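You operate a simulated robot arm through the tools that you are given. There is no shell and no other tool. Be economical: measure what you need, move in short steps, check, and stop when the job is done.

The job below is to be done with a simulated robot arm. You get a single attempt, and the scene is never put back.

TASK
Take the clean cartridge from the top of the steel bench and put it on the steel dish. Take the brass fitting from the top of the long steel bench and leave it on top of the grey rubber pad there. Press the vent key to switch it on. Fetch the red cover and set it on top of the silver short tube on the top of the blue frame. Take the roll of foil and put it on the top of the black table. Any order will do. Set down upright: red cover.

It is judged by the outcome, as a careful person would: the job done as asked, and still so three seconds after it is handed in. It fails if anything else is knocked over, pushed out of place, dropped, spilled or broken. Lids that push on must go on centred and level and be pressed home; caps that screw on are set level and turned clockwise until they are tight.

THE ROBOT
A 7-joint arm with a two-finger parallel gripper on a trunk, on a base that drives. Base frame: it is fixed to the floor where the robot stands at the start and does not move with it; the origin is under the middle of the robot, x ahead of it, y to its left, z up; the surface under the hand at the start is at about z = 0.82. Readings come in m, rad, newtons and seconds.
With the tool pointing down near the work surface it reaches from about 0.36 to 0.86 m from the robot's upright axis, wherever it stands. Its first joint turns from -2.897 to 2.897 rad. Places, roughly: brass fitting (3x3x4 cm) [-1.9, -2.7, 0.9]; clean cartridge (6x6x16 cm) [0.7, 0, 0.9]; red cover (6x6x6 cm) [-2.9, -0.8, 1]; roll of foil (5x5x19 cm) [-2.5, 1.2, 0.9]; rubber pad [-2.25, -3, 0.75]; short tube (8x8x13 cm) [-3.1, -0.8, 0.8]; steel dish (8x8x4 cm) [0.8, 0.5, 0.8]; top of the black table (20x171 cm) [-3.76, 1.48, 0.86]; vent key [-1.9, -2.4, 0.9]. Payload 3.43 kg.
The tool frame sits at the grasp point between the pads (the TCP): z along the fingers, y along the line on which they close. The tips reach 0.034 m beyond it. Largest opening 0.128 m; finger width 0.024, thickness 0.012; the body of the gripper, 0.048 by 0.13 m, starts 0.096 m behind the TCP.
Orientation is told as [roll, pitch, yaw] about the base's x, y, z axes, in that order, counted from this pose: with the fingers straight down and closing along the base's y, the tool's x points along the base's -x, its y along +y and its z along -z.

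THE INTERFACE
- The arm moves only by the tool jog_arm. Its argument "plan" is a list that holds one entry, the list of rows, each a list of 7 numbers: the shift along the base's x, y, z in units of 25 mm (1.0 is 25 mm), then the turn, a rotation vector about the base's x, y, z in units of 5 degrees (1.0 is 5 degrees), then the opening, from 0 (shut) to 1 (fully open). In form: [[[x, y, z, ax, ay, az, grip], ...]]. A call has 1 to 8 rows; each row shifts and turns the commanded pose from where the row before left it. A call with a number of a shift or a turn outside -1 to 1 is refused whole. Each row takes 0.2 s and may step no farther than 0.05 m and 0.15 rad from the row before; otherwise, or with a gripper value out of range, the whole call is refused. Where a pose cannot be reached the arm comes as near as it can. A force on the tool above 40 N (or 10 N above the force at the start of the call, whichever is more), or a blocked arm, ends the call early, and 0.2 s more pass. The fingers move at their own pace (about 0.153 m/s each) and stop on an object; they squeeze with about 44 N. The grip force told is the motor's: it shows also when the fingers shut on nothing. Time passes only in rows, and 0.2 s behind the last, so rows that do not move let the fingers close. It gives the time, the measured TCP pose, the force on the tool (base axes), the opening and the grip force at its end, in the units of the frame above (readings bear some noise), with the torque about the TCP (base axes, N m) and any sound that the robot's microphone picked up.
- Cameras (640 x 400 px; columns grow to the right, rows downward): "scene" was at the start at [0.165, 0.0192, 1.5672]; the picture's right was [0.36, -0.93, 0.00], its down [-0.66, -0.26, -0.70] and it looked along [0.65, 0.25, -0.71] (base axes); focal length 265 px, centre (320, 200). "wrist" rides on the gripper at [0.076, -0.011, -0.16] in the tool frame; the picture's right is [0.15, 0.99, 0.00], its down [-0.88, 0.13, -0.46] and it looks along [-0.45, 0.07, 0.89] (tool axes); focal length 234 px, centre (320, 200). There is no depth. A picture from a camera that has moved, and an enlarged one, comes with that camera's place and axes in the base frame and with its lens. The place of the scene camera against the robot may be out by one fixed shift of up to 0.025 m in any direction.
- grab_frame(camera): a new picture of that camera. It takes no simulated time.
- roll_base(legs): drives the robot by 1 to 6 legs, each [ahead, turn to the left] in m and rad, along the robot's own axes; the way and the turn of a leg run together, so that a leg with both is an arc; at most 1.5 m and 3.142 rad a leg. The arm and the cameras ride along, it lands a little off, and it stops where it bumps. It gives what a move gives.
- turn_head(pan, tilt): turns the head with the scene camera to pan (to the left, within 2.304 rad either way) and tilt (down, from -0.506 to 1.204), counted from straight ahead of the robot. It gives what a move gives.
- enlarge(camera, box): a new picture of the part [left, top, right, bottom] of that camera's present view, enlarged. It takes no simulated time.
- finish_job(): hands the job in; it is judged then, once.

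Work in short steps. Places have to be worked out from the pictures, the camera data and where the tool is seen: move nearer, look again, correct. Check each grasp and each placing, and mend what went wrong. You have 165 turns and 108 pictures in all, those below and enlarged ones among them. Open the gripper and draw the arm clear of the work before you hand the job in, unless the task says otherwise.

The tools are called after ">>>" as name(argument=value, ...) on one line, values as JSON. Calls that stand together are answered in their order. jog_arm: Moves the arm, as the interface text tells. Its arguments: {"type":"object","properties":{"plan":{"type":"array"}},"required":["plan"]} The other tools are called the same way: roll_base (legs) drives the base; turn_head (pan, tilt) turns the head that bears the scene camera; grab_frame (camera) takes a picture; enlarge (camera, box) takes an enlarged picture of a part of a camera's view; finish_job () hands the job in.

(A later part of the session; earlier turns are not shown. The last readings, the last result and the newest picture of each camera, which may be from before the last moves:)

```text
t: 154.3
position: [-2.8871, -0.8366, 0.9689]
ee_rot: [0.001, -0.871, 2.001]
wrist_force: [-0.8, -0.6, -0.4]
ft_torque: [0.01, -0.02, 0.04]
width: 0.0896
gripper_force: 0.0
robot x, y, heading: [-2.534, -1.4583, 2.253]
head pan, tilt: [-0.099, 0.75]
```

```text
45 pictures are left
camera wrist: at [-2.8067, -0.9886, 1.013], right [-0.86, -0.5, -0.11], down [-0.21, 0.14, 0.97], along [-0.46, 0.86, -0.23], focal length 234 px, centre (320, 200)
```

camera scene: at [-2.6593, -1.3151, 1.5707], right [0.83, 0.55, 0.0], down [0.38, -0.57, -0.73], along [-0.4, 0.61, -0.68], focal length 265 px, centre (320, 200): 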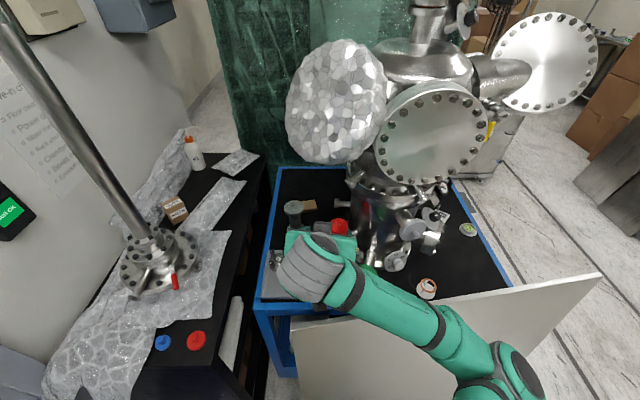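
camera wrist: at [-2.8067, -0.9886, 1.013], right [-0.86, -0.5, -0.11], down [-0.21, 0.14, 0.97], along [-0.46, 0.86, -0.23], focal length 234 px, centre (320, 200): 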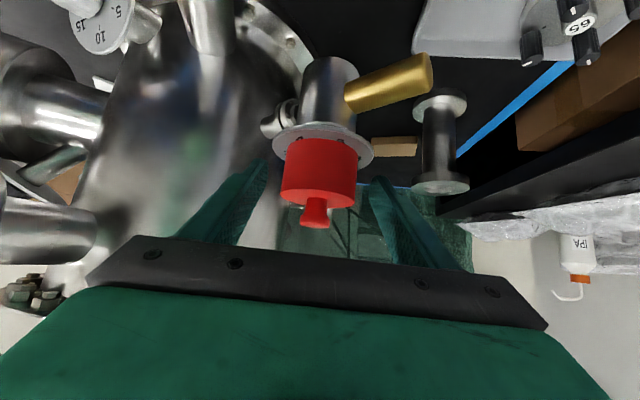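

The cover sits between the pads. I close on it, then check the grip.

>>> jog_arm(plan=[[[0, 0, -0.04, 0, 0, 0, 0.3], [0, 0, 0, 0, 0, 0, 0], [0, 0, 0, 0, 0, 0, 0], [0, 0, 0, 0, 0, 0, 0]]])

>>> jog_arm(plan=[[[0, 0, 0.4, 0, 0, 0, 0], [0, 0, 0.6, 0, 0, 0, 0], [0, 0, 0.6, 0, 0, 0, 0], [0, 0, 0, 0, 0, 0, 0]]])

>>> grab_frame(camera="wrist")

```text
t: 155.3
position: [-2.887, -0.8388, 0.9686]
ee_rot: [0.002, -0.874, 1.996]
wrist_force: [-2.2, 2.6, 12.6]
ft_torque: [0.03, -0.15, 0.04]
width: 0.0531
gripper_force: 44.0
robot x, y, heading: [-2.5342, -1.4557, 2.25]
head pan, tilt: [-0.099, 0.75]
```

```text
t: 156.3
position: [-2.8877, -0.8375, 1.0071]
ee_rot: [0.002, -0.871, 1.999]
wrist_force: [1.1, 0.5, -0.9]
ft_torque: [0.01, -0.03, -0.03]
width: 0.0531
gripper_force: 44.0
robot x, y, heading: [-2.5331, -1.457, 2.253]
head pan, tilt: [-0.099, 0.75]
```

```text
44 pictures are left
camera wrist: at [-2.8067, -0.9893, 1.0522], right [-0.86, -0.5, -0.11], down [-0.21, 0.14, 0.97], along [-0.46, 0.86, -0.23], focal length 234 px, centre (320, 200)
```

wrist: 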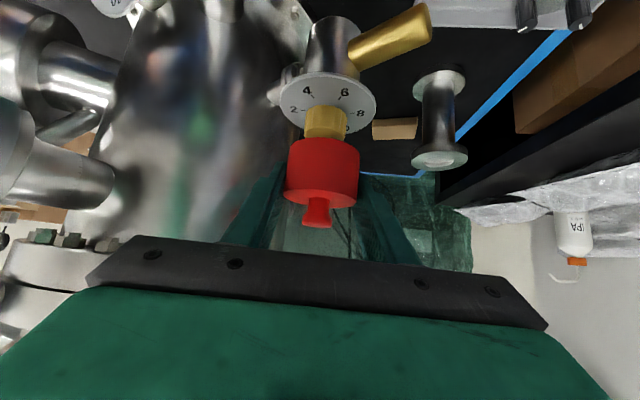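

The cover came off level. I raise it and move over near the tube, then look again to refine the tube position.

>>> jog_arm(plan=[[[0, -0.2, 1, 0, 0, 0, 0], [-0.5, 0, 0.4, 0, 0, 0, 0], [-1, 0, 0, 0, 0, 0, 0], [-1, 0, 0, 0, 0, 0, 0], [-1, 0, 0, 0, 0, 0, 0], [-1, 0, 0, 0, 0, 0, 0], [-1, 0, 0, 0, 0, 0, 0], [0, 0, 0, 0, 0, 0, 0]]])

>>> grab_frame(camera="wrist")

>>> enlarge(camera="scene", box=[240, 160, 400, 280])

```text
t: 158.1
position: [-3.025, -0.8426, 1.0427]
ee_rot: [0.002, -0.872, 1.998]
wrist_force: [-0.5, -0.1, -0.3]
ft_torque: [-0.03, 0.01, 0.01]
width: 0.0531
gripper_force: 43.8
robot x, y, heading: [-2.5282, -1.4558, 2.254]
head pan, tilt: [-0.099, 0.75]
```

```text
43 pictures are left
camera wrist: at [-2.944, -0.9941, 1.0873], right [-0.86, -0.5, -0.11], down [-0.21, 0.14, 0.97], along [-0.46, 0.86, -0.23], focal length 234 px, centre (320, 200)
```

wrist: 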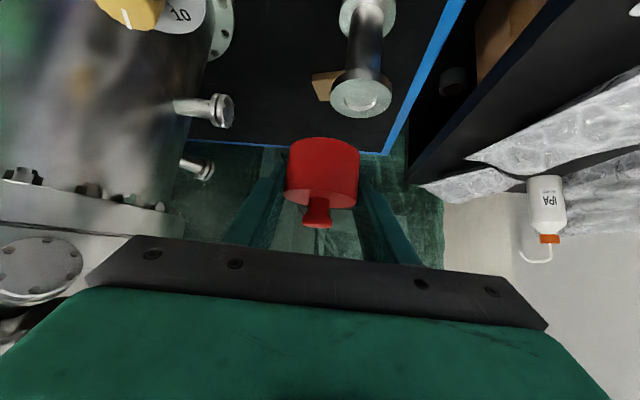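

```text
3.33 times, centred on (320, 220) of scene
camera zoom: at [-2.6594, -1.3151, 1.5706], right [0.83, 0.55, 0.0], down [0.38, -0.57, -0.73], along [-0.4, 0.61, -0.68], focal length 884 px, centre (320, 133)
```

zoom: 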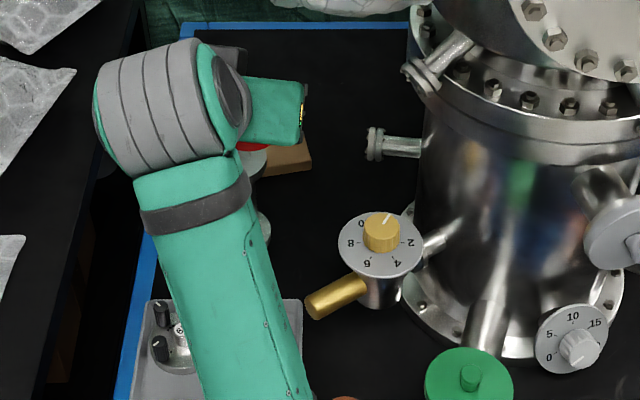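

The refined tube axis is (-3.082, -0.804) with top z≈0.90. I move the cover over it and lower to about 3 cm above.

>>> jog_arm(plan=[[[-0.8, 0.55, 0, 0, 0, 0, 0], [-0.8, 0.55, -0.3, 0, 0, 0, 0], [-0.72, 0.56, -0.7, 0, 0, 0, 0], [0, 0, -0.9, 0, 0, 0, 0], [0, 0, -0.7, 0, 0, 0, 0], [0, 0, 0, 0, 0, 0, 0]]])

>>> grab_frame(camera="wrist")

>>> enlarge(camera="scene", box=[240, 160, 360, 260])

```text
t: 159.5
position: [-3.0836, -0.7982, 0.9857]
ee_rot: [0.008, -0.882, 1.993]
wrist_force: [0.4, 0.0, -1.4]
ft_torque: [-0.01, -0.04, 0.0]
width: 0.0528
gripper_force: 43.8
robot x, y, heading: [-2.5317, -1.4548, 2.256]
head pan, tilt: [-0.099, 0.75]
```

```text
41 pictures are left
camera wrist: at [-3.0016, -0.9514, 1.0291], right [-0.86, -0.49, -0.11], down [-0.2, 0.14, 0.97], along [-0.47, 0.86, -0.22], focal length 234 px, centre (320, 200)
```

wrist: 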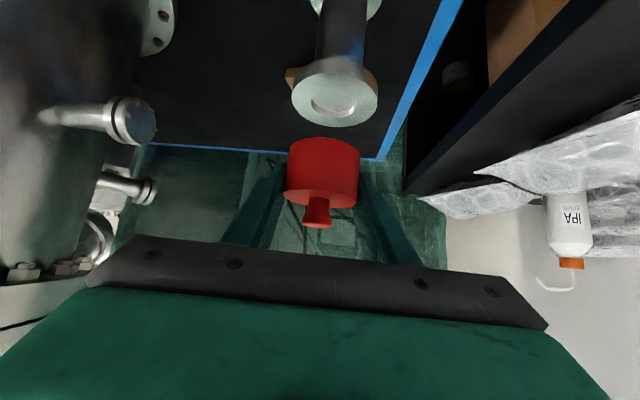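

```text
4.00 times, centred on (300, 210) of scene
camera zoom: at [-2.6579, -1.3159, 1.5709], right [0.83, 0.55, 0.0], down [0.37, -0.57, -0.73], along [-0.4, 0.61, -0.68], focal length 1061 px, centre (400, 160)
```

zoom: 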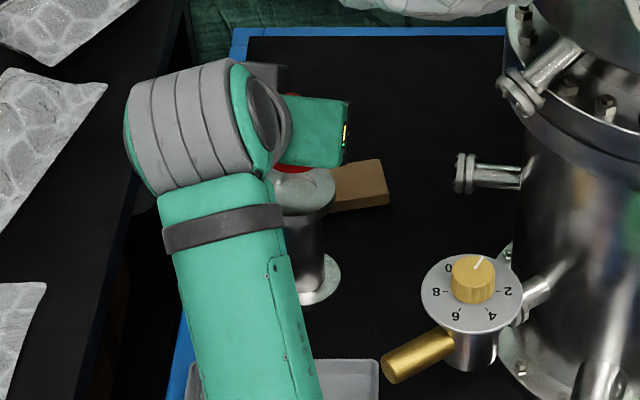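

The pose is slightly off its command (z 0.986 instead of 0.978). I check the whole arm for a contact or reach limit.

>>> grab_frame(camera="scene")

>>> jog_arm(plan=[[[0, 0, 0, 0, 0, 0, 0], [0, 0, 0, 0, 0, 0, 0]]])

```text
39 pictures are left
camera scene: at [-2.6579, -1.3159, 1.5709], right [0.83, 0.55, 0.0], down [0.37, -0.57, -0.73], along [-0.4, 0.61, -0.68], focal length 265 px, centre (320, 200)
```

scene: 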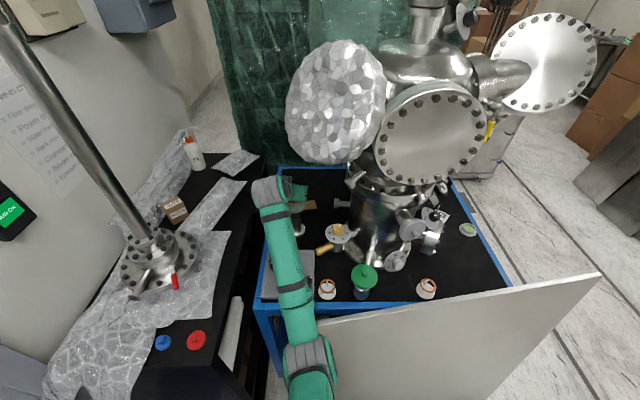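

```text
t: 160.1
position: [-3.0839, -0.8004, 0.9852]
ee_rot: [0.007, -0.882, 1.995]
wrist_force: [0.0, 0.5, 0.0]
ft_torque: [0.01, 0.01, 0.05]
width: 0.0528
gripper_force: 43.9
robot x, y, heading: [-2.529, -1.4571, 2.254]
head pan, tilt: [-0.099, 0.75]
```

The arm is nearly straight with its elbow low by the panel. I lift and pull back, then move the base 0.12 m nearer so the arm can bend.

>>> jog_arm(plan=[[[0, 0, 0.8, 0, 0, 0, 0], [0.2, -0.2, 0.9, 0, 0, 0, 0], [0.6, -0.6, 0.9, 0, 0, 0, 0], [0.8, -1, 0.4, 0, 0, 0, 0], [0.8, -1, 0, 0, 0, 0, 0], [0.8, -1, 0, 0, 0, 0, 0], [0, 0, 0, 0, 0, 0, 0]]])

>>> roll_base(legs=[[0.12, 0]])

>>> grab_frame(camera="scene")

```text
t: 161.7
position: [-3.0015, -0.8973, 1.0532]
ee_rot: [0.001, -0.872, 1.998]
wrist_force: [-0.2, -0.3, 0.4]
ft_torque: [-0.02, 0.0, 0.01]
width: 0.0529
gripper_force: 43.9
robot x, y, heading: [-2.5318, -1.4556, 2.252]
head pan, tilt: [-0.099, 0.75]
```

```text
t: 162.9
position: [-3.0782, -0.8019, 1.0528]
ee_rot: [0.002, -0.871, 1.997]
wrist_force: [0.4, -0.2, 0.2]
ft_torque: [0.0, 0.04, 0.01]
width: 0.0531
gripper_force: 43.6
robot x, y, heading: [-2.6055, -1.3631, 2.254]
head pan, tilt: [-0.099, 0.75]
```

```text
38 pictures are left
camera scene: at [-2.7354, -1.2218, 1.5707], right [0.83, 0.55, 0.0], down [0.38, -0.57, -0.73], along [-0.4, 0.61, -0.68], focal length 265 px, centre (320, 200)
```

scene: 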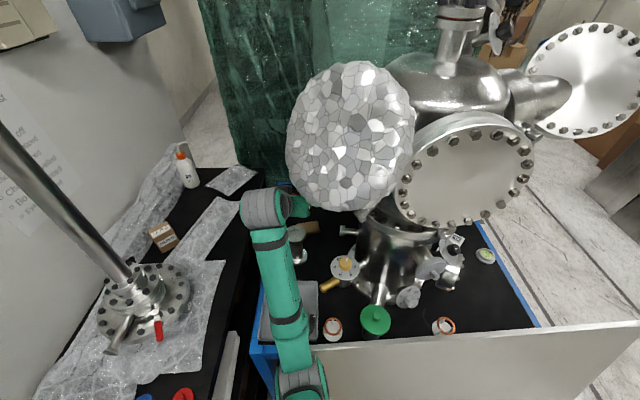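

All objects are still in place. I lower in small steps over the tube, watching whether the pose follows the command.

>>> jog_arm(plan=[[[-0.15, 0, -0.8, 0, 0, 0, 0], [0, 0, -0.8, 0, 0, 0, 0], [0, 0, -0.8, 0, 0, 0, 0], [0, 0, -0.6, 0, 0, 0, 0], [0, 0, 0, 0, 0, 0, 0]]])

>>> grab_frame(camera="wrist")

>>> grab_frame(camera="scene")

```text
t: 164.1
position: [-3.083, -0.8031, 0.98]
ee_rot: [0.0, -0.875, 1.998]
wrist_force: [-0.3, -0.7, -0.5]
ft_torque: [-0.01, 0.06, 0.03]
width: 0.0529
gripper_force: 44.3
robot x, y, heading: [-2.6057, -1.363, 2.25]
head pan, tilt: [-0.099, 0.75]
```

```text
37 pictures are left
camera wrist: at [-3.0015, -0.9538, 1.0241], right [-0.86, -0.5, -0.11], down [-0.21, 0.14, 0.97], along [-0.47, 0.86, -0.23], focal length 234 px, centre (320, 200)
```

wrist: 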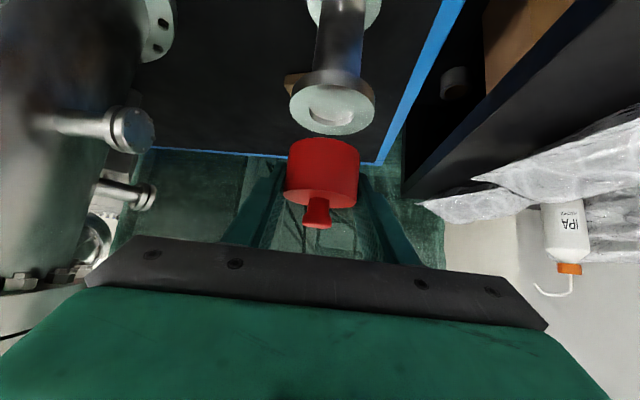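

```text
36 pictures are left
camera scene: at [-2.7353, -1.2225, 1.5708], right [0.83, 0.55, 0.0], down [0.38, -0.57, -0.73], along [-0.4, 0.61, -0.68], focal length 265 px, centre (320, 200)
```

scene: 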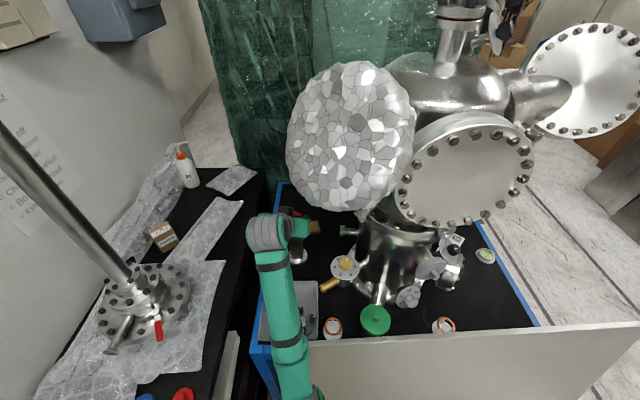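

The elbow hangs low near the panel because the arm is folded. I lift, back the base off 0.24 m so the arm can stretch with the elbow higher, then reach out again.

>>> jog_arm(plan=[[[0, 0, 1, 0, 0, 0, 0], [0, 0, 1, 0, 0, 0, 0], [0, 0, 1, 0, 0, 0, 0], [0, 0, 0.6, 0, 0, 0, 0]]])

>>> roll_base(legs=[[-0.24, 0]])

>>> jog_arm(plan=[[[-0.63, 0.776, 0, 0, 0, 0, 0], [-0.63, 0.776, 0, 0, 0, 0, 0], [-0.63, 0.776, 0, 0, 0, 0, 0], [-0.63, 0.776, 0, 0, 0, 0, 0], [-0.63, 0.776, 0, 0, 0, 0, 0], [-0.63, 0.776, 0, 0, 0, 0, 0], [-0.63, 0.776, 0, 0, 0, 0, 0], [0, 0, 0, 0, 0, 0, 0]]])

>>> grab_frame(camera="scene")

```text
t: 165.1
position: [-3.0824, -0.8019, 1.067]
ee_rot: [0.002, -0.873, 1.998]
wrist_force: [0.2, 0.2, -0.3]
ft_torque: [-0.03, -0.01, 0.03]
width: 0.053
gripper_force: 44.1
robot x, y, heading: [-2.6101, -1.3633, 2.25]
head pan, tilt: [-0.099, 0.75]
```

```text
t: 166.9
position: [-2.9302, -0.9901, 1.0675]
ee_rot: [0.002, -0.87, 1.996]
wrist_force: [0.3, 0.4, -0.3]
ft_torque: [0.0, 0.03, 0.02]
width: 0.0529
gripper_force: 44.1
robot x, y, heading: [-2.456, -1.5465, 2.253]
head pan, tilt: [-0.099, 0.75]
```

```text
t: 168.7
position: [-3.0403, -0.8531, 1.0687]
ee_rot: [0.002, -0.872, 1.995]
wrist_force: [0.4, 0.6, -0.4]
ft_torque: [-0.01, -0.01, 0.02]
width: 0.0531
gripper_force: 44.1
robot x, y, heading: [-2.4551, -1.5514, 2.254]
head pan, tilt: [-0.099, 0.75]
```

```text
35 pictures are left
camera scene: at [-2.5832, -1.4087, 1.5706], right [0.84, 0.55, 0.0], down [0.38, -0.57, -0.73], along [-0.4, 0.61, -0.68], focal length 265 px, centre (320, 200)
```

scene: 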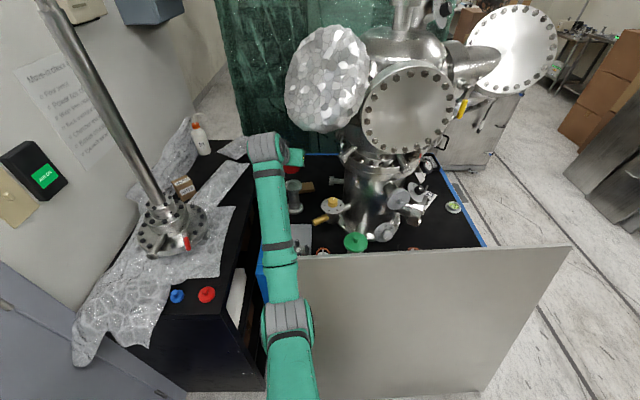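

The arm is stretched out more now. I continue over the tube and lower to z≈0.98.

>>> jog_arm(plan=[[[-0.6, 0.7, 0, 0, 0, 0, 0], [-0.6, 0.7, 0, 0, 0, 0, 0], [-0.5, 0.64, -0.5, 0, 0, 0, 0], [0, 0, -1, 0, 0, 0, 0], [0, 0, -1, 0, 0, 0, 0], [0, 0, -1, 0, 0, 0, 0], [0, 0, -0.1, 0, 0, 0, 0], [0, 0, 0, 0, 0, 0, 0]]])

>>> grab_frame(camera="wrist")

```text
t: 170.5
position: [-3.0847, -0.8013, 0.9785]
ee_rot: [0.003, -0.87, 1.995]
wrist_force: [1.0, -0.3, 0.7]
ft_torque: [-0.02, -0.01, 0.01]
width: 0.0532
gripper_force: 44.3
robot x, y, heading: [-2.4544, -1.5471, 2.258]
head pan, tilt: [-0.099, 0.75]
```

```text
34 pictures are left
camera wrist: at [-3.0025, -0.9528, 1.0225], right [-0.86, -0.5, -0.11], down [-0.21, 0.14, 0.97], along [-0.46, 0.86, -0.23], focal length 234 px, centre (320, 200)
```

wrist: 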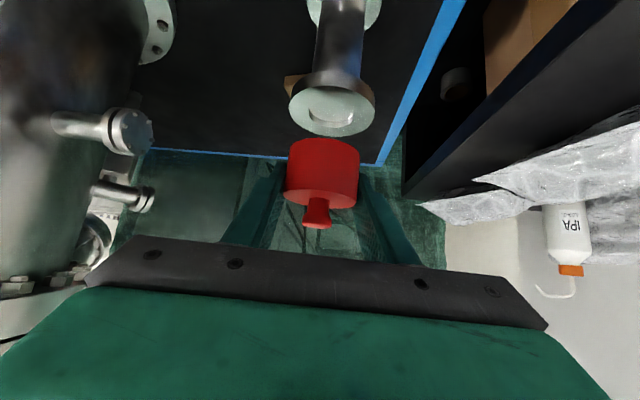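

Now the pose follows the command, and the cover is over the tube axis within a few mm. I lower the rest slowly to contact.

>>> jog_arm(plan=[[[-0.05, 0.1, -0.6, 0, 0, 0, 0], [0, 0, -0.4, 0, 0, 0, 0], [0, 0, -0.15, 0, 0, 0, 0], [0, 0, 0, 0, 0, 0, 0]]])

>>> grab_frame(camera="wrist")

```text
t: 171.5
position: [-3.0856, -0.7994, 0.9486]
ee_rot: [0.001, -0.87, 2.001]
wrist_force: [0.4, 0.1, -0.2]
ft_torque: [0.02, -0.01, 0.0]
width: 0.0528
gripper_force: 44.2
robot x, y, heading: [-2.4529, -1.552, 2.247]
head pan, tilt: [-0.099, 0.75]
```

```text
33 pictures are left
camera wrist: at [-3.0035, -0.9509, 0.9933], right [-0.86, -0.5, -0.11], down [-0.21, 0.15, 0.97], along [-0.46, 0.86, -0.23], focal length 234 px, centre (320, 200)
```

wrist: 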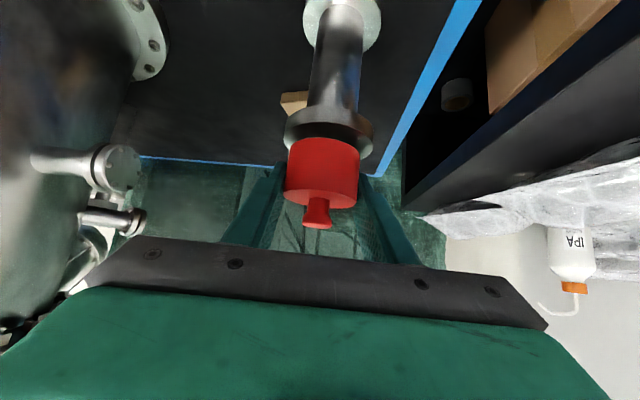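

Alignment looks good within about 3 mm. I continue down in 2 mm steps to contact.

>>> jog_arm(plan=[[[0, 0, -0.1, 0, 0, 0, 0], [0, 0, -0.1, 0, 0, 0, 0], [0, 0, -0.1, 0, 0, 0, 0], [0, 0, 0, 0, 0, 0, 0]]])

>>> jog_arm(plan=[[[0, 0, -0.1, 0, 0, 0, 0], [0, 0, -0.1, 0, 0, 0, 0], [0, 0, 0, 0, 0, 0, 0]]])

```text
t: 172.5
position: [-3.0847, -0.8004, 0.9417]
ee_rot: [0.003, -0.872, 1.998]
wrist_force: [0.5, 0.5, 0.1]
ft_torque: [0.0, 0.04, 0.0]
width: 0.0529
gripper_force: 44.1
robot x, y, heading: [-2.4577, -1.5475, 2.25]
head pan, tilt: [-0.099, 0.75]
```

```text
t: 173.3
position: [-3.0851, -0.7998, 0.9402]
ee_rot: [0.003, -0.877, 1.997]
wrist_force: [1.0, -2.7, 25.7]
ft_torque: [-0.08, -0.53, -0.16]
width: 0.053
gripper_force: 44.6
robot x, y, heading: [-2.456, -1.5479, 2.254]
head pan, tilt: [-0.099, 0.75]
```

Contact at z≈0.940 as predicted, pressing with 26 N. I look before releasing.

>>> enlarge(camera="wrist", box=[220, 80, 420, 240])

```text
2.50 times, centred on (320, 160) of wrist
camera zoom: at [-3.0034, -0.951, 0.9843], right [-0.86, -0.5, -0.11], down [-0.2, 0.14, 0.97], along [-0.47, 0.86, -0.22], focal length 585 px, centre (320, 300)
```

zoom: 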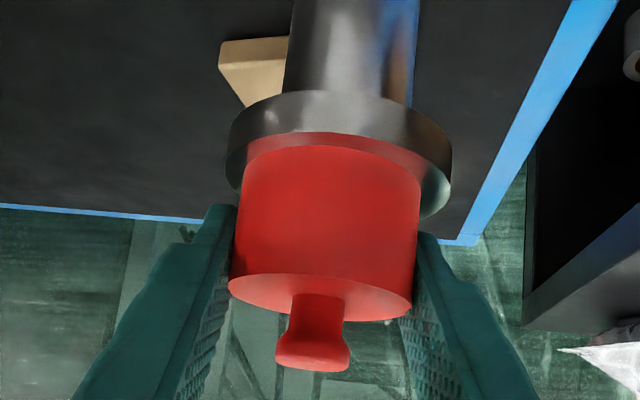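

The cover sits level and centred on the tube flange. I ease off, open, and retreat along the tool axis.

>>> jog_arm(plan=[[[0, 0, 0.06, 0, 0, 0, 0.45], [0, 0, 0, 0, 0, 0, 0.7], [0, 0, 0, 0, 0, 0, 0.7], [0.3, -0.65, 0.6, 0, 0, 0, 0.7], [0.32, -0.7, 0.65, 0, 0, 0, 0.7], [0.32, -0.7, 0.65, 0, 0, 0, 0.7], [0.32, -0.7, 0.65, 0, 0, 0, 0.7], [0.32, -0.7, 0.65, 0, 0, 0, 0.7]]])

>>> grab_frame(camera="wrist")

```text
t: 175.1
position: [-3.045, -0.8846, 1.0168]
ee_rot: [0.001, -0.87, 1.998]
wrist_force: [-0.2, 0.5, -1.0]
ft_torque: [-0.01, 0.03, 0.03]
width: 0.0896
gripper_force: 0.0
robot x, y, heading: [-2.4527, -1.5482, 2.252]
head pan, tilt: [-0.099, 0.75]
```

```text
31 pictures are left
camera wrist: at [-2.9637, -1.0367, 1.0622], right [-0.86, -0.5, -0.11], down [-0.21, 0.14, 0.97], along [-0.46, 0.86, -0.23], focal length 234 px, centre (320, 200)
```

wrist: 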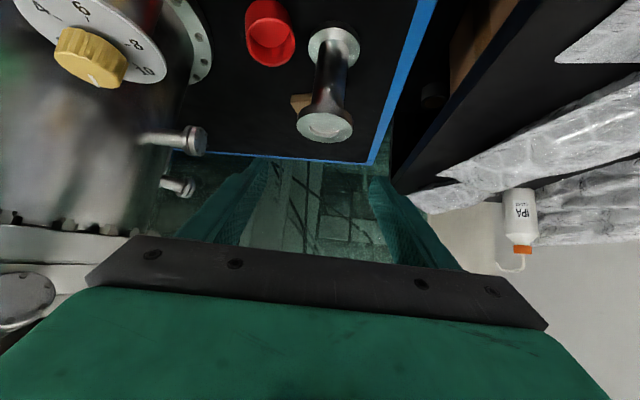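

The cover has come off the tube and lies on the frame top beside it. I look closely before mending this.

>>> enlarge(camera="wrist", box=[200, 0, 400, 160])

>>> enlarge(camera="scene", box=[220, 110, 400, 270])

```text
2.50 times, centred on (300, 80) of wrist
camera zoom: at [-2.9637, -1.0367, 1.0622], right [-0.86, -0.5, -0.11], down [-0.21, 0.14, 0.97], along [-0.46, 0.86, -0.23], focal length 585 px, centre (370, 500)
```

zoom: 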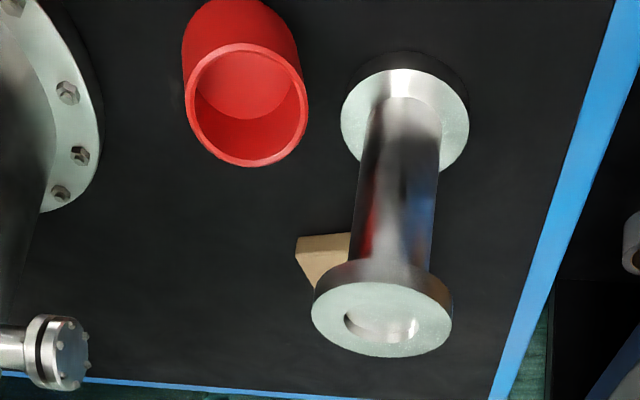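

```text
2.50 times, centred on (310, 190) of scene
camera zoom: at [-2.5832, -1.4087, 1.5706], right [0.84, 0.55, 0.0], down [0.37, -0.57, -0.73], along [-0.4, 0.61, -0.68], focal length 663 px, centre (345, 225)
```

zoom: 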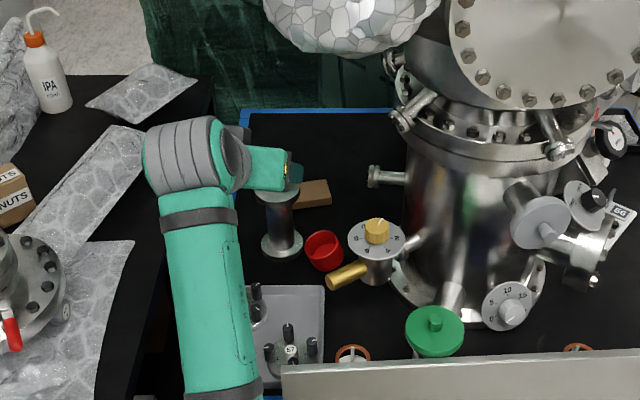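

The cover flipped onto its knob next to the tube, lying at about (-3.00, -0.785) with the opening facing up toward me. I will have to regrasp it from above and turn it over. First I pull back and return the tool to vertical in clear space.

>>> jog_arm(plan=[[[0.4, -0.9, 0.2, 0, 0, 0, 0.7], [0.4, -0.9, 0.2, 0, 0, 0, 0.7], [0.4, -0.9, 0.2, 0, 0, 0, 0.7], [0.4, -0.9, 0.2, 0, 0, 0, 0.7], [0.4, -0.9, 0.2, 0, 0, 0, 0.7], [0.3, -0.9, 0.2, 0, 0, 0, 0.7], [0, 0, 0, -0.909, -0.416, 0, 0.7], [0, 0, 0, -0.909, -0.416, 0, 0.7]]])

>>> jog_arm(plan=[[[0, 0, 0, -0.909, -0.416, 0, 0.7], [0, 0, 0, -0.909, -0.416, 0, 0.7], [0, 0, 0, -0.909, -0.416, 0, 0.7], [0, 0, 0, -0.909, -0.416, 0, 0.7], [0, 0, 0, -0.909, -0.416, 0, 0.7], [0, 0, 0, -0.909, -0.416, 0, 0.7], [0, 0, 0, -0.909, -0.416, 0, 0.7], [0, 0, 0, -0.8, -0.37, 0, 0.7]]])

>>> roll_base(legs=[[0.16, 0]])

>>> grab_frame(camera="wrist")

>>> grab_frame(camera="scene")

```text
t: 176.9
position: [-2.9869, -1.022, 1.0476]
ee_rot: [0.0, -0.696, 1.998]
wrist_force: [0.0, 0.3, 0.0]
ft_torque: [-0.02, -0.01, -0.04]
width: 0.0896
gripper_force: 0.1
robot x, y, heading: [-2.4549, -1.5504, 2.249]
head pan, tilt: [-0.099, 0.75]
```

```text
t: 178.7
position: [-2.988, -1.021, 1.0478]
ee_rot: [-0.002, -0.008, 1.999]
wrist_force: [-0.6, -0.4, -0.3]
ft_torque: [-0.01, 0.01, -0.01]
width: 0.0899
gripper_force: 0.0
robot x, y, heading: [-2.4548, -1.55, 2.256]
head pan, tilt: [-0.099, 0.75]
```

```text
t: 180.1
position: [-3.0884, -0.8961, 1.0475]
ee_rot: [-0.002, -0.011, 1.999]
wrist_force: [0.0, 0.4, -0.3]
ft_torque: [-0.01, -0.03, 0.0]
width: 0.0895
gripper_force: 0.0
robot x, y, heading: [-2.5554, -1.4248, 2.25]
head pan, tilt: [-0.099, 0.75]
```

```text
28 pictures are left
camera wrist: at [-3.0464, -0.9617, 1.2063], right [-0.84, -0.54, 0.0], down [-0.48, 0.74, 0.46], along [-0.25, 0.39, -0.89], focal length 234 px, centre (320, 200)
```

wrist: 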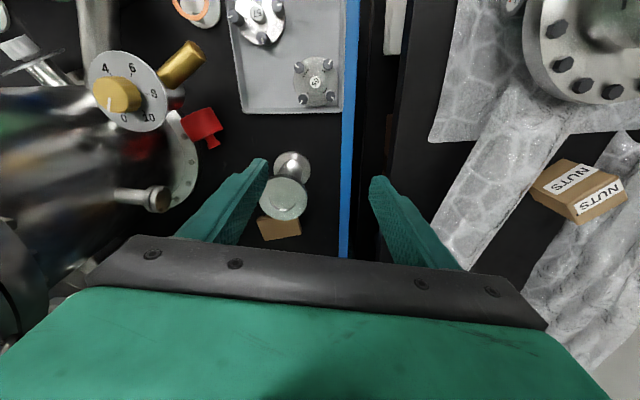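

```text
27 pictures are left
camera scene: at [-2.6846, -1.2836, 1.5706], right [0.84, 0.55, 0.0], down [0.37, -0.57, -0.73], along [-0.4, 0.61, -0.68], focal length 265 px, centre (320, 200)
```

scene: 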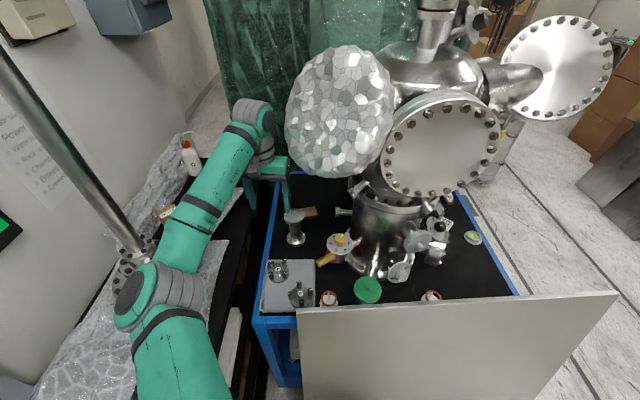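

The cover has rolled since and now shows near the dial at about (-2.92, -0.79). I enlarge to see how it lies.

>>> enlarge(camera="wrist", box=[80, 40, 340, 240])

```text
2.00 times, centred on (210, 140) of wrist
camera zoom: at [-3.0464, -0.9617, 1.2063], right [-0.84, -0.54, 0.0], down [-0.48, 0.74, 0.46], along [-0.25, 0.39, -0.89], focal length 468 px, centre (540, 320)
```

zoom: 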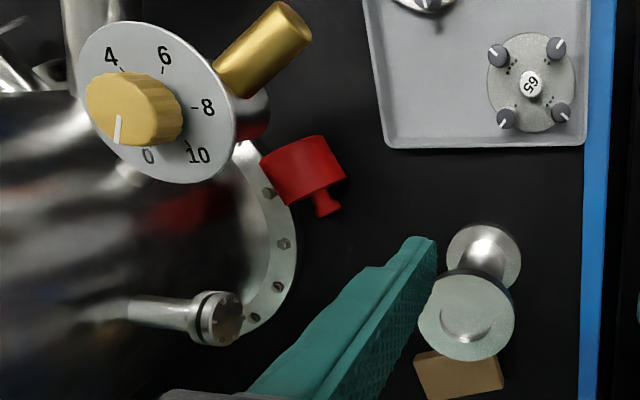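

The cover lies on its side with the knob pointing toward (-0.93, 0.38), away from the dial. I will grip the knob with the tool leaning 25° back, then swing the tool forward 90°, which turns the cover upright. First I yaw and lean in clear air.

>>> roll_base(legs=[[0.05, 0]])

>>> jog_arm(plan=[[[0, 0, 0, 0, 0, 1, 0.4], [0, 0, 0, 0, 0, 1, 0.4], [0, 0, 0, 0, 0, 1, 0.4], [0, 0, 0, 0, 0, 1, 0.4], [0, 0, 0, 0, 0, 1, 0.4], [0, 0, 0, 0, 0, 1, 0.4], [0, 0, 0, 0, 0, 1, 0.4], [0, 0, 0, 0, 0, 1, 0.4]]])

>>> jog_arm(plan=[[[0.5, 0, 0, 0, 0, 0.6, 0.4], [0.5, 0, 0, -0.382, -0.924, 0, 0.4], [0.5, 0, 0, -0.382, -0.924, 0, 0.4], [0.5, 0, 0, -0.382, -0.924, 0, 0.4], [0.5, 0.2, 0, -0.382, -0.924, 0, 0.4], [0.5, 0.2, 0, -0.382, -0.924, 0, 0.4], [0, 0, 0, 0, 0, 0, 0.4]]])

>>> grab_frame(camera="wrist")

```text
t: 181.1
position: [-3.1192, -0.8572, 1.0485]
ee_rot: [-0.003, -0.012, 1.998]
wrist_force: [0.6, 0.2, -0.2]
ft_torque: [0.0, 0.03, 0.01]
width: 0.0897
gripper_force: 0.1
robot x, y, heading: [-2.5904, -1.3838, 2.249]
head pan, tilt: [-0.099, 0.75]
```

```text
t: 182.8
position: [-3.1193, -0.8569, 1.0473]
ee_rot: [-0.001, -0.012, 2.698]
wrist_force: [0.0, 0.0, 0.0]
ft_torque: [-0.02, 0.03, -0.01]
width: 0.0511
gripper_force: 0.1
robot x, y, heading: [-2.5892, -1.387, 2.258]
head pan, tilt: [-0.099, 0.75]
```

```text
t: 184.4
position: [-3.0452, -0.8462, 1.0482]
ee_rot: [-0.002, 0.428, 2.748]
wrist_force: [0.7, -0.2, -0.1]
ft_torque: [-0.05, 0.01, 0.0]
width: 0.0513
gripper_force: 0.1
robot x, y, heading: [-2.5886, -1.3839, 2.253]
head pan, tilt: [-0.099, 0.75]
```

```text
25 pictures are left
camera wrist: at [-3.0383, -0.838, 1.2237], right [-0.25, -0.97, 0.06], down [-0.96, 0.26, 0.05], along [-0.06, -0.04, -1.0], focal length 234 px, centre (320, 200)
```

wrist: 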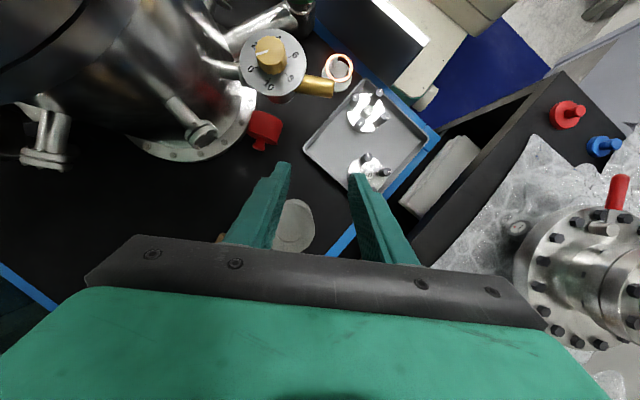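

Excellent overhead view. I enlarge to measure the knob's position and axis.

>>> enlarge(camera="wrist", box=[215, 90, 315, 170])

```text
5.00 times, centred on (265, 130) of wrist
camera zoom: at [-3.0383, -0.838, 1.2237], right [-0.25, -0.97, 0.06], down [-0.96, 0.26, 0.05], along [-0.06, -0.04, -1.0], focal length 1171 px, centre (595, 550)
```

zoom: 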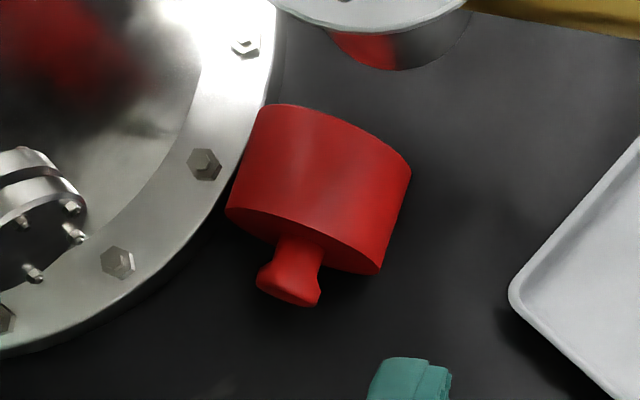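

The knob neck is at (-2.942, -0.778) and the axis heading is 2.57, so I correct the yaw by -10° and move over the knob, then descend partway.

>>> jog_arm(plan=[[[0.7, 0.5, 0, 0, 0, -1, 0.4], [0.8, 0.6, 0, 0, 0, -1, 0.4], [0.8, 0.6, -0.4, 0, 0, 0, 0.4], [0.8, 0.6, -1, 0, 0, 0, 0.4], [0.79, 0.58, -1, 0, 0, 0, 0.4], [0, 0, -1, 0, 0, 0, 0.4], [0, 0, -1, 0, 0, 0, 0.4], [0, 0, 0, 0, 0, 0, 0.4]]])

>>> grab_frame(camera="wrist")

```text
t: 185.6
position: [-2.9601, -0.7824, 1.0005]
ee_rot: [0.0, 0.429, 2.578]
wrist_force: [-2.5, -8.8, -1.8]
ft_torque: [0.76, -0.22, 0.24]
width: 0.0511
gripper_force: 0.0
robot x, y, heading: [-2.5883, -1.3856, 2.246]
head pan, tilt: [-0.099, 0.75]
stopped in row 5: the force on the tool passed its limit at 56 N (the readings are from after the stop); the commanded pose is now the measured one
```

```text
23 pictures are left
camera wrist: at [-2.9518, -0.7747, 1.1765], right [-0.42, -0.91, 0.06], down [-0.91, 0.42, 0.05], along [-0.07, -0.03, -1.0], focal length 234 px, centre (320, 200)
```

wrist: 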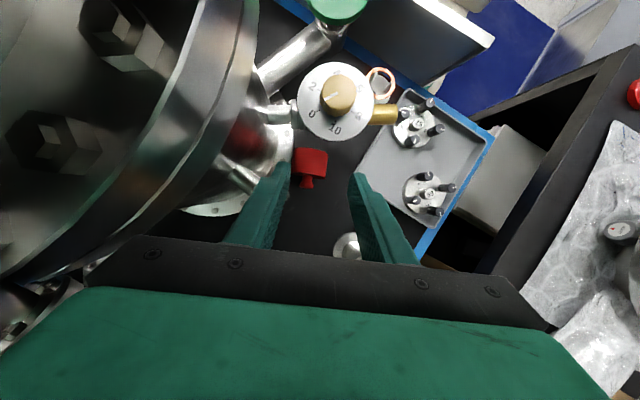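

The hand touched part of the chamber (force from +y at about z≈1.09). I back away first and then look at what is there.

>>> jog_arm(plan=[[[-0.3, -0.8, 0, 0, 0, 0, 0.4], [-0.4, -0.8, 0, 0, 0, 0, 0.4], [0, 0, 0, 0, 0, 0, 0.4]]])

>>> enlarge(camera="scene", box=[220, 60, 460, 320])

```text
t: 186.4
position: [-2.9777, -0.8207, 0.9994]
ee_rot: [-0.002, 0.427, 2.578]
wrist_force: [0.4, -0.1, 0.4]
ft_torque: [0.0, 0.01, -0.01]
width: 0.051
gripper_force: 0.1
robot x, y, heading: [-2.5882, -1.3825, 2.251]
head pan, tilt: [-0.099, 0.75]
```

```text
1.54 times, centred on (340, 190) of scene
camera zoom: at [-2.7163, -1.2445, 1.5706], right [0.84, 0.55, 0.0], down [0.37, -0.57, -0.73], along [-0.4, 0.61, -0.68], focal length 408 px, centre (289, 215)
```

zoom: 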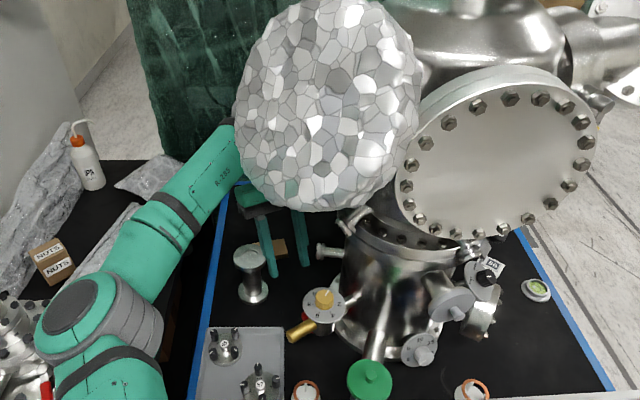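

I need a lower, more outward-leaning path. I turn the yaw to 3.0 with 30° lean here, open wider, and descend at an offset beside the knob.

>>> jog_arm(plan=[[[-0.1, 0.1, 0, 0, 0, 1, 0.7], [-0.1, 0.1, 0, 0, 0, 1, 0.7], [-0.1, 0.1, 0, 0, 0, 1, 0.7], [-0.1, 0.1, 0, 0, 0, 1, 0.7], [-0.1, 0.2, 0, 0, 0, 0.84, 0.7], [-0.1, 0.1, 0, -0.078, -0.55, 0, 0.7], [0, 0, 0, -0.078, -0.55, 0, 0.7], [0, 0, 0, 0, 0, 0, 0.7]]])

>>> jog_arm(plan=[[[0, 0, -1, 0, 0, 0, 0.7], [0, 0, -1, 0, 0, 0, 0.7], [0, 0, -1, 0, 0, 0, 0.7], [0, 0, -1, 0, 0, 0, 0.7], [0, 0, -1, 0, 0, 0, 0.7], [0, 0, 0, 0, 0, 0, 0.7]]])

>>> grab_frame(camera="wrist")

```text
t: 188.2
position: [-2.9914, -0.804, 1.0005]
ee_rot: [-0.002, 0.522, 2.998]
wrist_force: [-0.5, 0.3, 0.9]
ft_torque: [-0.03, -0.05, -0.01]
width: 0.0896
gripper_force: 0.1
robot x, y, heading: [-2.5878, -1.3808, 2.25]
head pan, tilt: [-0.099, 0.75]
```

```text
t: 189.6
position: [-2.9922, -0.8047, 0.8748]
ee_rot: [-0.003, 0.524, 2.998]
wrist_force: [0.2, 0.0, -0.1]
ft_torque: [0.01, -0.04, -0.03]
width: 0.0895
gripper_force: 0.0
robot x, y, heading: [-2.5903, -1.3851, 2.257]
head pan, tilt: [-0.099, 0.75]
```

```text
21 pictures are left
camera wrist: at [-3.0047, -0.7916, 1.0508], right [-0.01, -1.0, 0.07], down [-1.0, 0.01, -0.05], along [0.04, -0.07, -1.0], focal length 234 px, centre (320, 200)
```

wrist: 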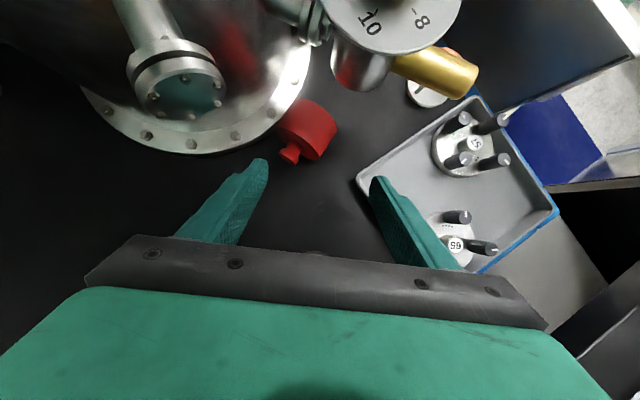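

The knob is at (-2.945, -0.776), and the path is clear. I shift in +y, lower, then slide in so the fingers straddle the knob.

>>> jog_arm(plan=[[[0, 0.6, 0, 0, 0, 0, 0.7], [0, 0.58, 0, 0, 0, 0, 0.7], [0, 0, -1, 0, 0, 0, 0.7], [0, 0, -1, 0, 0, 0, 0.7], [0, 0, -0.2, 0, 0, 0, 0.7], [0.8, 0, 0, 0, 0, 0, 0.7], [0.8, 0, 0, 0, 0, 0, 0.7], [0, 0, 0, 0, 0, 0, 0.7]]])

>>> grab_frame(camera="wrist")

```text
t: 190.6
position: [-2.995, -0.7718, 0.8459]
ee_rot: [-0.014, 0.515, 2.988]
wrist_force: [2.8, -1.5, 14.6]
ft_torque: [0.1, 1.5, 0.18]
width: 0.0894
gripper_force: 0.0
robot x, y, heading: [-2.5881, -1.3851, 2.254]
head pan, tilt: [-0.099, 0.75]
stopped in row 4: the force on the tool passed its limit at 62 N (the readings are from after the stop); the commanded pose is now the measured one
```

```text
20 pictures are left
camera wrist: at [-3.005, -0.7611, 1.0217], right [-0.02, -1.0, 0.06], down [-1.0, 0.02, -0.04], along [0.04, -0.06, -1.0], focal length 234 px, centre (320, 200)
```

wrist: 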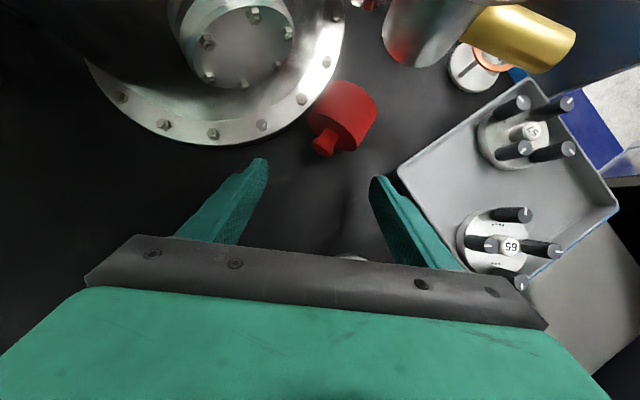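

The hand's underside met the tube rim. I rise slightly, reduce the lean to 15°, and come down directly around the knob instead.

>>> jog_arm(plan=[[[0.1, 0, 1, 0, 0, 0, 0.7], [0.3, 0, 0.4, 0.141, 0.99, 0, 0.7], [0.4, 0, 0, 0.141, 0.99, 0, 0.7], [0.4, 0, 0, 0.141, 0.99, 0, 0.7], [0.4, 0, 0, 0, 0, 0, 0.7], [0, 0, 0, 0, 0, 0, 0.7]]])

>>> grab_frame(camera="wrist")

```text
t: 191.8
position: [-2.961, -0.7743, 0.8792]
ee_rot: [-0.008, 0.249, 3.008]
wrist_force: [-7.6, 2.5, -4.4]
ft_torque: [0.42, -1.05, -0.01]
width: 0.0933
gripper_force: 3.6
robot x, y, heading: [-2.5851, -1.3832, 2.251]
head pan, tilt: [-0.099, 0.75]
stopped in row 6: the force on the tool passed its limit at 44 N (the readings are from after the stop); the commanded pose is now the measured one
```

```text
19 pictures are left
camera wrist: at [-2.9273, -0.7687, 1.0519], right [0.01, -1.0, 0.03], down [-0.97, -0.01, 0.22], along [-0.22, -0.03, -0.97], focal length 234 px, centre (320, 200)
```

wrist: 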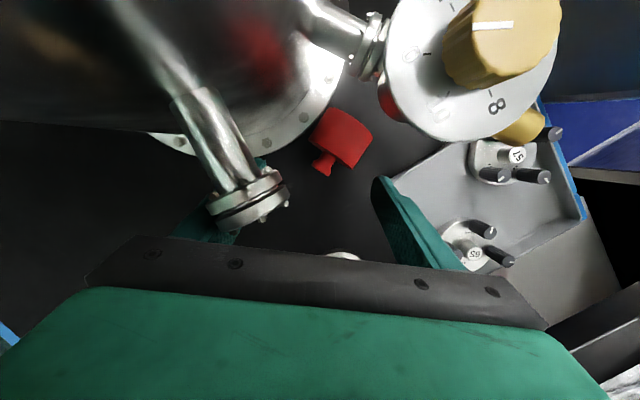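

The finger touched a small port at (-2.957, -0.735, 0.93). I retreat, set lean 23° and a narrow opening, and then come in along the tool axis between the port and the tube.

>>> jog_arm(plan=[[[-0.8, -0.1, 0.5, 0, 0, 0, 0.5], [-0.2, 0.2, 0, -0.127, -0.891, 0, 0.31], [0, 0, 0, -0.127, -0.891, 0, 0.31], [0, 0, 0, 0, 0, 0, 0.31]]])

>>> grab_frame(camera="wrist")

```text
t: 192.2
position: [-2.9639, -0.7696, 0.8793]
ee_rot: [-0.015, 0.254, 2.999]
wrist_force: [-10.1, 28.4, -8.5]
ft_torque: [-0.9, -2.04, -0.2]
width: 0.085
gripper_force: 18.2
robot x, y, heading: [-2.5904, -1.3851, 2.248]
head pan, tilt: [-0.099, 0.75]
stopped in row 1: the force on the tool passed its limit at 66 N (the readings are from after the stop); the commanded pose is now the measured one
```

```text
18 pictures are left
camera wrist: at [-2.9297, -0.7663, 1.0528], right [0.0, -1.0, 0.02], down [-0.98, 0.0, 0.22], along [-0.22, -0.02, -0.98], focal length 234 px, centre (320, 200)
```

wrist: 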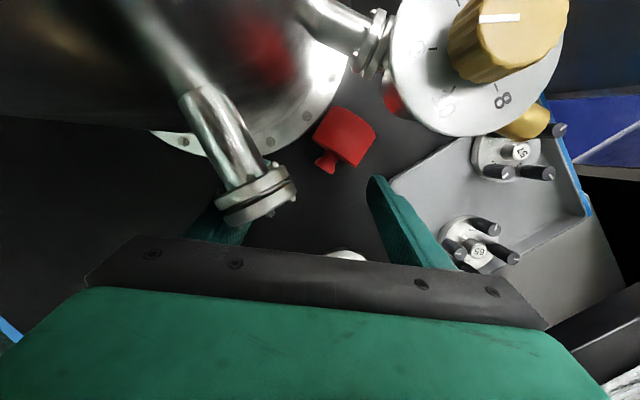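

The port ended up between the fingers. I open wide first, then retreat straight back out.

>>> jog_arm(plan=[[[0, 0, 0, 0, 0, 0, 0.9], [0, 0, 0, 0, 0, 0, 0.9], [0, -0.2, 0, 0, 0, 0, 0.9]]])

>>> jog_arm(plan=[[[-0.5, 0, 0.5, 0, 0, 0, 0.9], [-0.5, 0, 0.8, 0, 0, 0, 0.9], [-0.5, 0, 0.8, 0, 0, 0, 0.9], [0, 0, 0, 0, 0, 0, 0.9]]])

```text
t: 192.9
position: [-2.9635, -0.7777, 0.8808]
ee_rot: [-0.011, 0.252, 3.001]
wrist_force: [-0.3, 0.2, -0.2]
ft_torque: [0.0, 0.02, 0.0]
width: 0.1153
gripper_force: 0.1
robot x, y, heading: [-2.5864, -1.3843, 2.255]
head pan, tilt: [-0.099, 0.75]
```

```text
t: 193.9
position: [-3.0007, -0.7768, 0.9321]
ee_rot: [-0.01, 0.254, 3.0]
wrist_force: [-0.2, 0.0, 0.4]
ft_torque: [-0.02, 0.0, 0.01]
width: 0.1152
gripper_force: 0.0
robot x, y, heading: [-2.587, -1.3861, 2.251]
head pan, tilt: [-0.099, 0.75]
```

Clear now. I set the lean to 23° with a narrow opening and advance along the tool axis toward the knob.

>>> jog_arm(plan=[[[0, 0.36, 0, -0.12, -0.85, 0, 0.31], [0, 0, 0, -0.12, -0.85, 0, 0.31], [0, 0, 0, 0, 0, 0, 0.31], [0.387, -0.055, -0.92, 0, 0, 0, 0.31], [0.387, -0.055, -0.92, 0, 0, 0, 0.31], [0.387, -0.055, -0.92, 0, 0, 0, 0.31], [0, 0, 0, 0, 0, 0, 0.31]]])

>>> grab_frame(camera="wrist")

```text
t: 195.6
position: [-2.9715, -0.7726, 0.8629]
ee_rot: [-0.011, 0.403, 2.999]
wrist_force: [0.2, 0.7, -0.4]
ft_torque: [-0.01, -0.01, -0.01]
width: 0.0397
gripper_force: 0.1
robot x, y, heading: [-2.5915, -1.3837, 2.249]
head pan, tilt: [-0.099, 0.75]
```

```text
17 pictures are left
camera wrist: at [-2.9634, -0.7636, 1.0396], right [0.0, -1.0, 0.05], down [-1.0, 0.01, 0.07], along [-0.07, -0.05, -1.0], focal length 234 px, centre (320, 200)
```

wrist: 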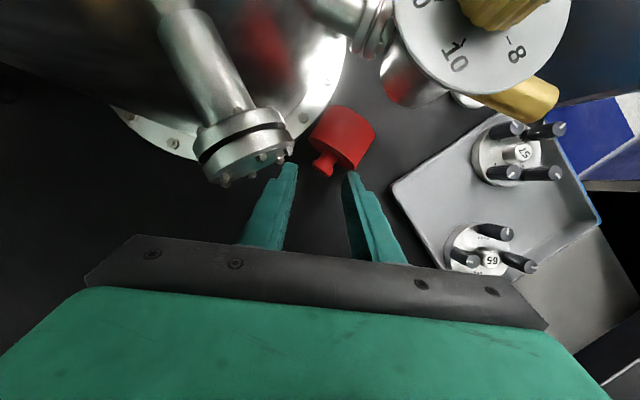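

The knob is between the fingertips. I advance the last 4 cm with a 4 mm shift away from the port.

>>> jog_arm(plan=[[[0.2, -0.18, -0.46, 0, 0, 0, 0.31], [0.387, -0.055, -0.92, 0, 0, 0, 0.31], [0, 0, 0, 0, 0, 0, 0.31]]])

>>> jog_arm(plan=[[[0, 0, 0, 0, 0, 0, 0], [0, 0, 0, 0, 0, 0, 0], [0, 0, 0, 0, 0, 0, 0]]])

>>> grab_frame(camera="wrist")

```text
t: 196.3
position: [-2.9568, -0.7784, 0.829]
ee_rot: [-0.009, 0.404, 3.0]
wrist_force: [-0.5, -0.6, 0.2]
ft_torque: [0.01, 0.0, -0.02]
width: 0.0396
gripper_force: 0.0
robot x, y, heading: [-2.5851, -1.3853, 2.253]
head pan, tilt: [-0.099, 0.75]
```

```text
t: 197.2
position: [-2.9572, -0.7793, 0.8286]
ee_rot: [-0.011, 0.402, 2.999]
wrist_force: [0.4, -1.1, 0.4]
ft_torque: [-0.04, -0.01, 0.0]
width: 0.0197
gripper_force: 43.6
robot x, y, heading: [-2.5892, -1.3831, 2.249]
head pan, tilt: [-0.099, 0.75]
```

```text
16 pictures are left
camera wrist: at [-2.949, -0.7699, 1.0051], right [0.0, -1.0, 0.05], down [-1.0, 0.01, 0.07], along [-0.07, -0.05, -1.0], focal length 234 px, centre (320, 200)
```

wrist: 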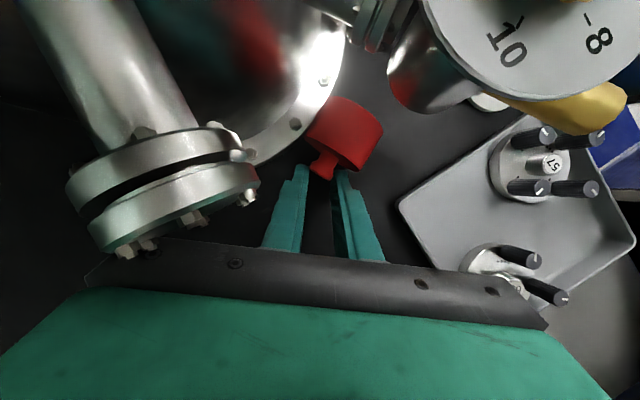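

The knob is gripped (20 mm). I withdraw along the tool axis and check the hold.

>>> jog_arm(plan=[[[-0.387, 0.0, 0.92, 0, 0, 0, 0], [-0.387, 0.0, 0.92, 0, 0, 0, 0], [-0.387, 0.0, 0.92, 0, 0, 0, 0], [-0.387, -0.1, 0.92, 0, 0, 0, 0], [-0.387, -0.1, 0.92, 0, 0, 0, 0], [-0.387, -0.1, 0.92, 0, 0, 0, 0], [-0.387, -0.2, 0.92, 0, 0, 0, 0], [0, 0, 0, 0, 0, 0, 0]]])

>>> grab_frame(camera="wrist")

```text
t: 198.9
position: [-3.0259, -0.791, 0.9894]
ee_rot: [-0.012, 0.404, 3.0]
wrist_force: [0.8, -0.4, -0.4]
ft_torque: [-0.01, 0.0, 0.03]
width: 0.0197
gripper_force: 43.5
robot x, y, heading: [-2.5943, -1.3863, 2.252]
head pan, tilt: [-0.099, 0.75]
```

```text
15 pictures are left
camera wrist: at [-3.017, -0.7829, 1.1664], right [0.0, -1.0, 0.05], down [-1.0, 0.01, 0.07], along [-0.07, -0.05, -1.0], focal length 234 px, centre (320, 200)
```

wrist: 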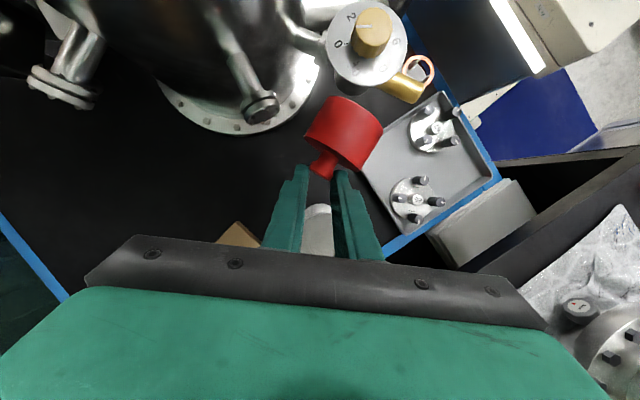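

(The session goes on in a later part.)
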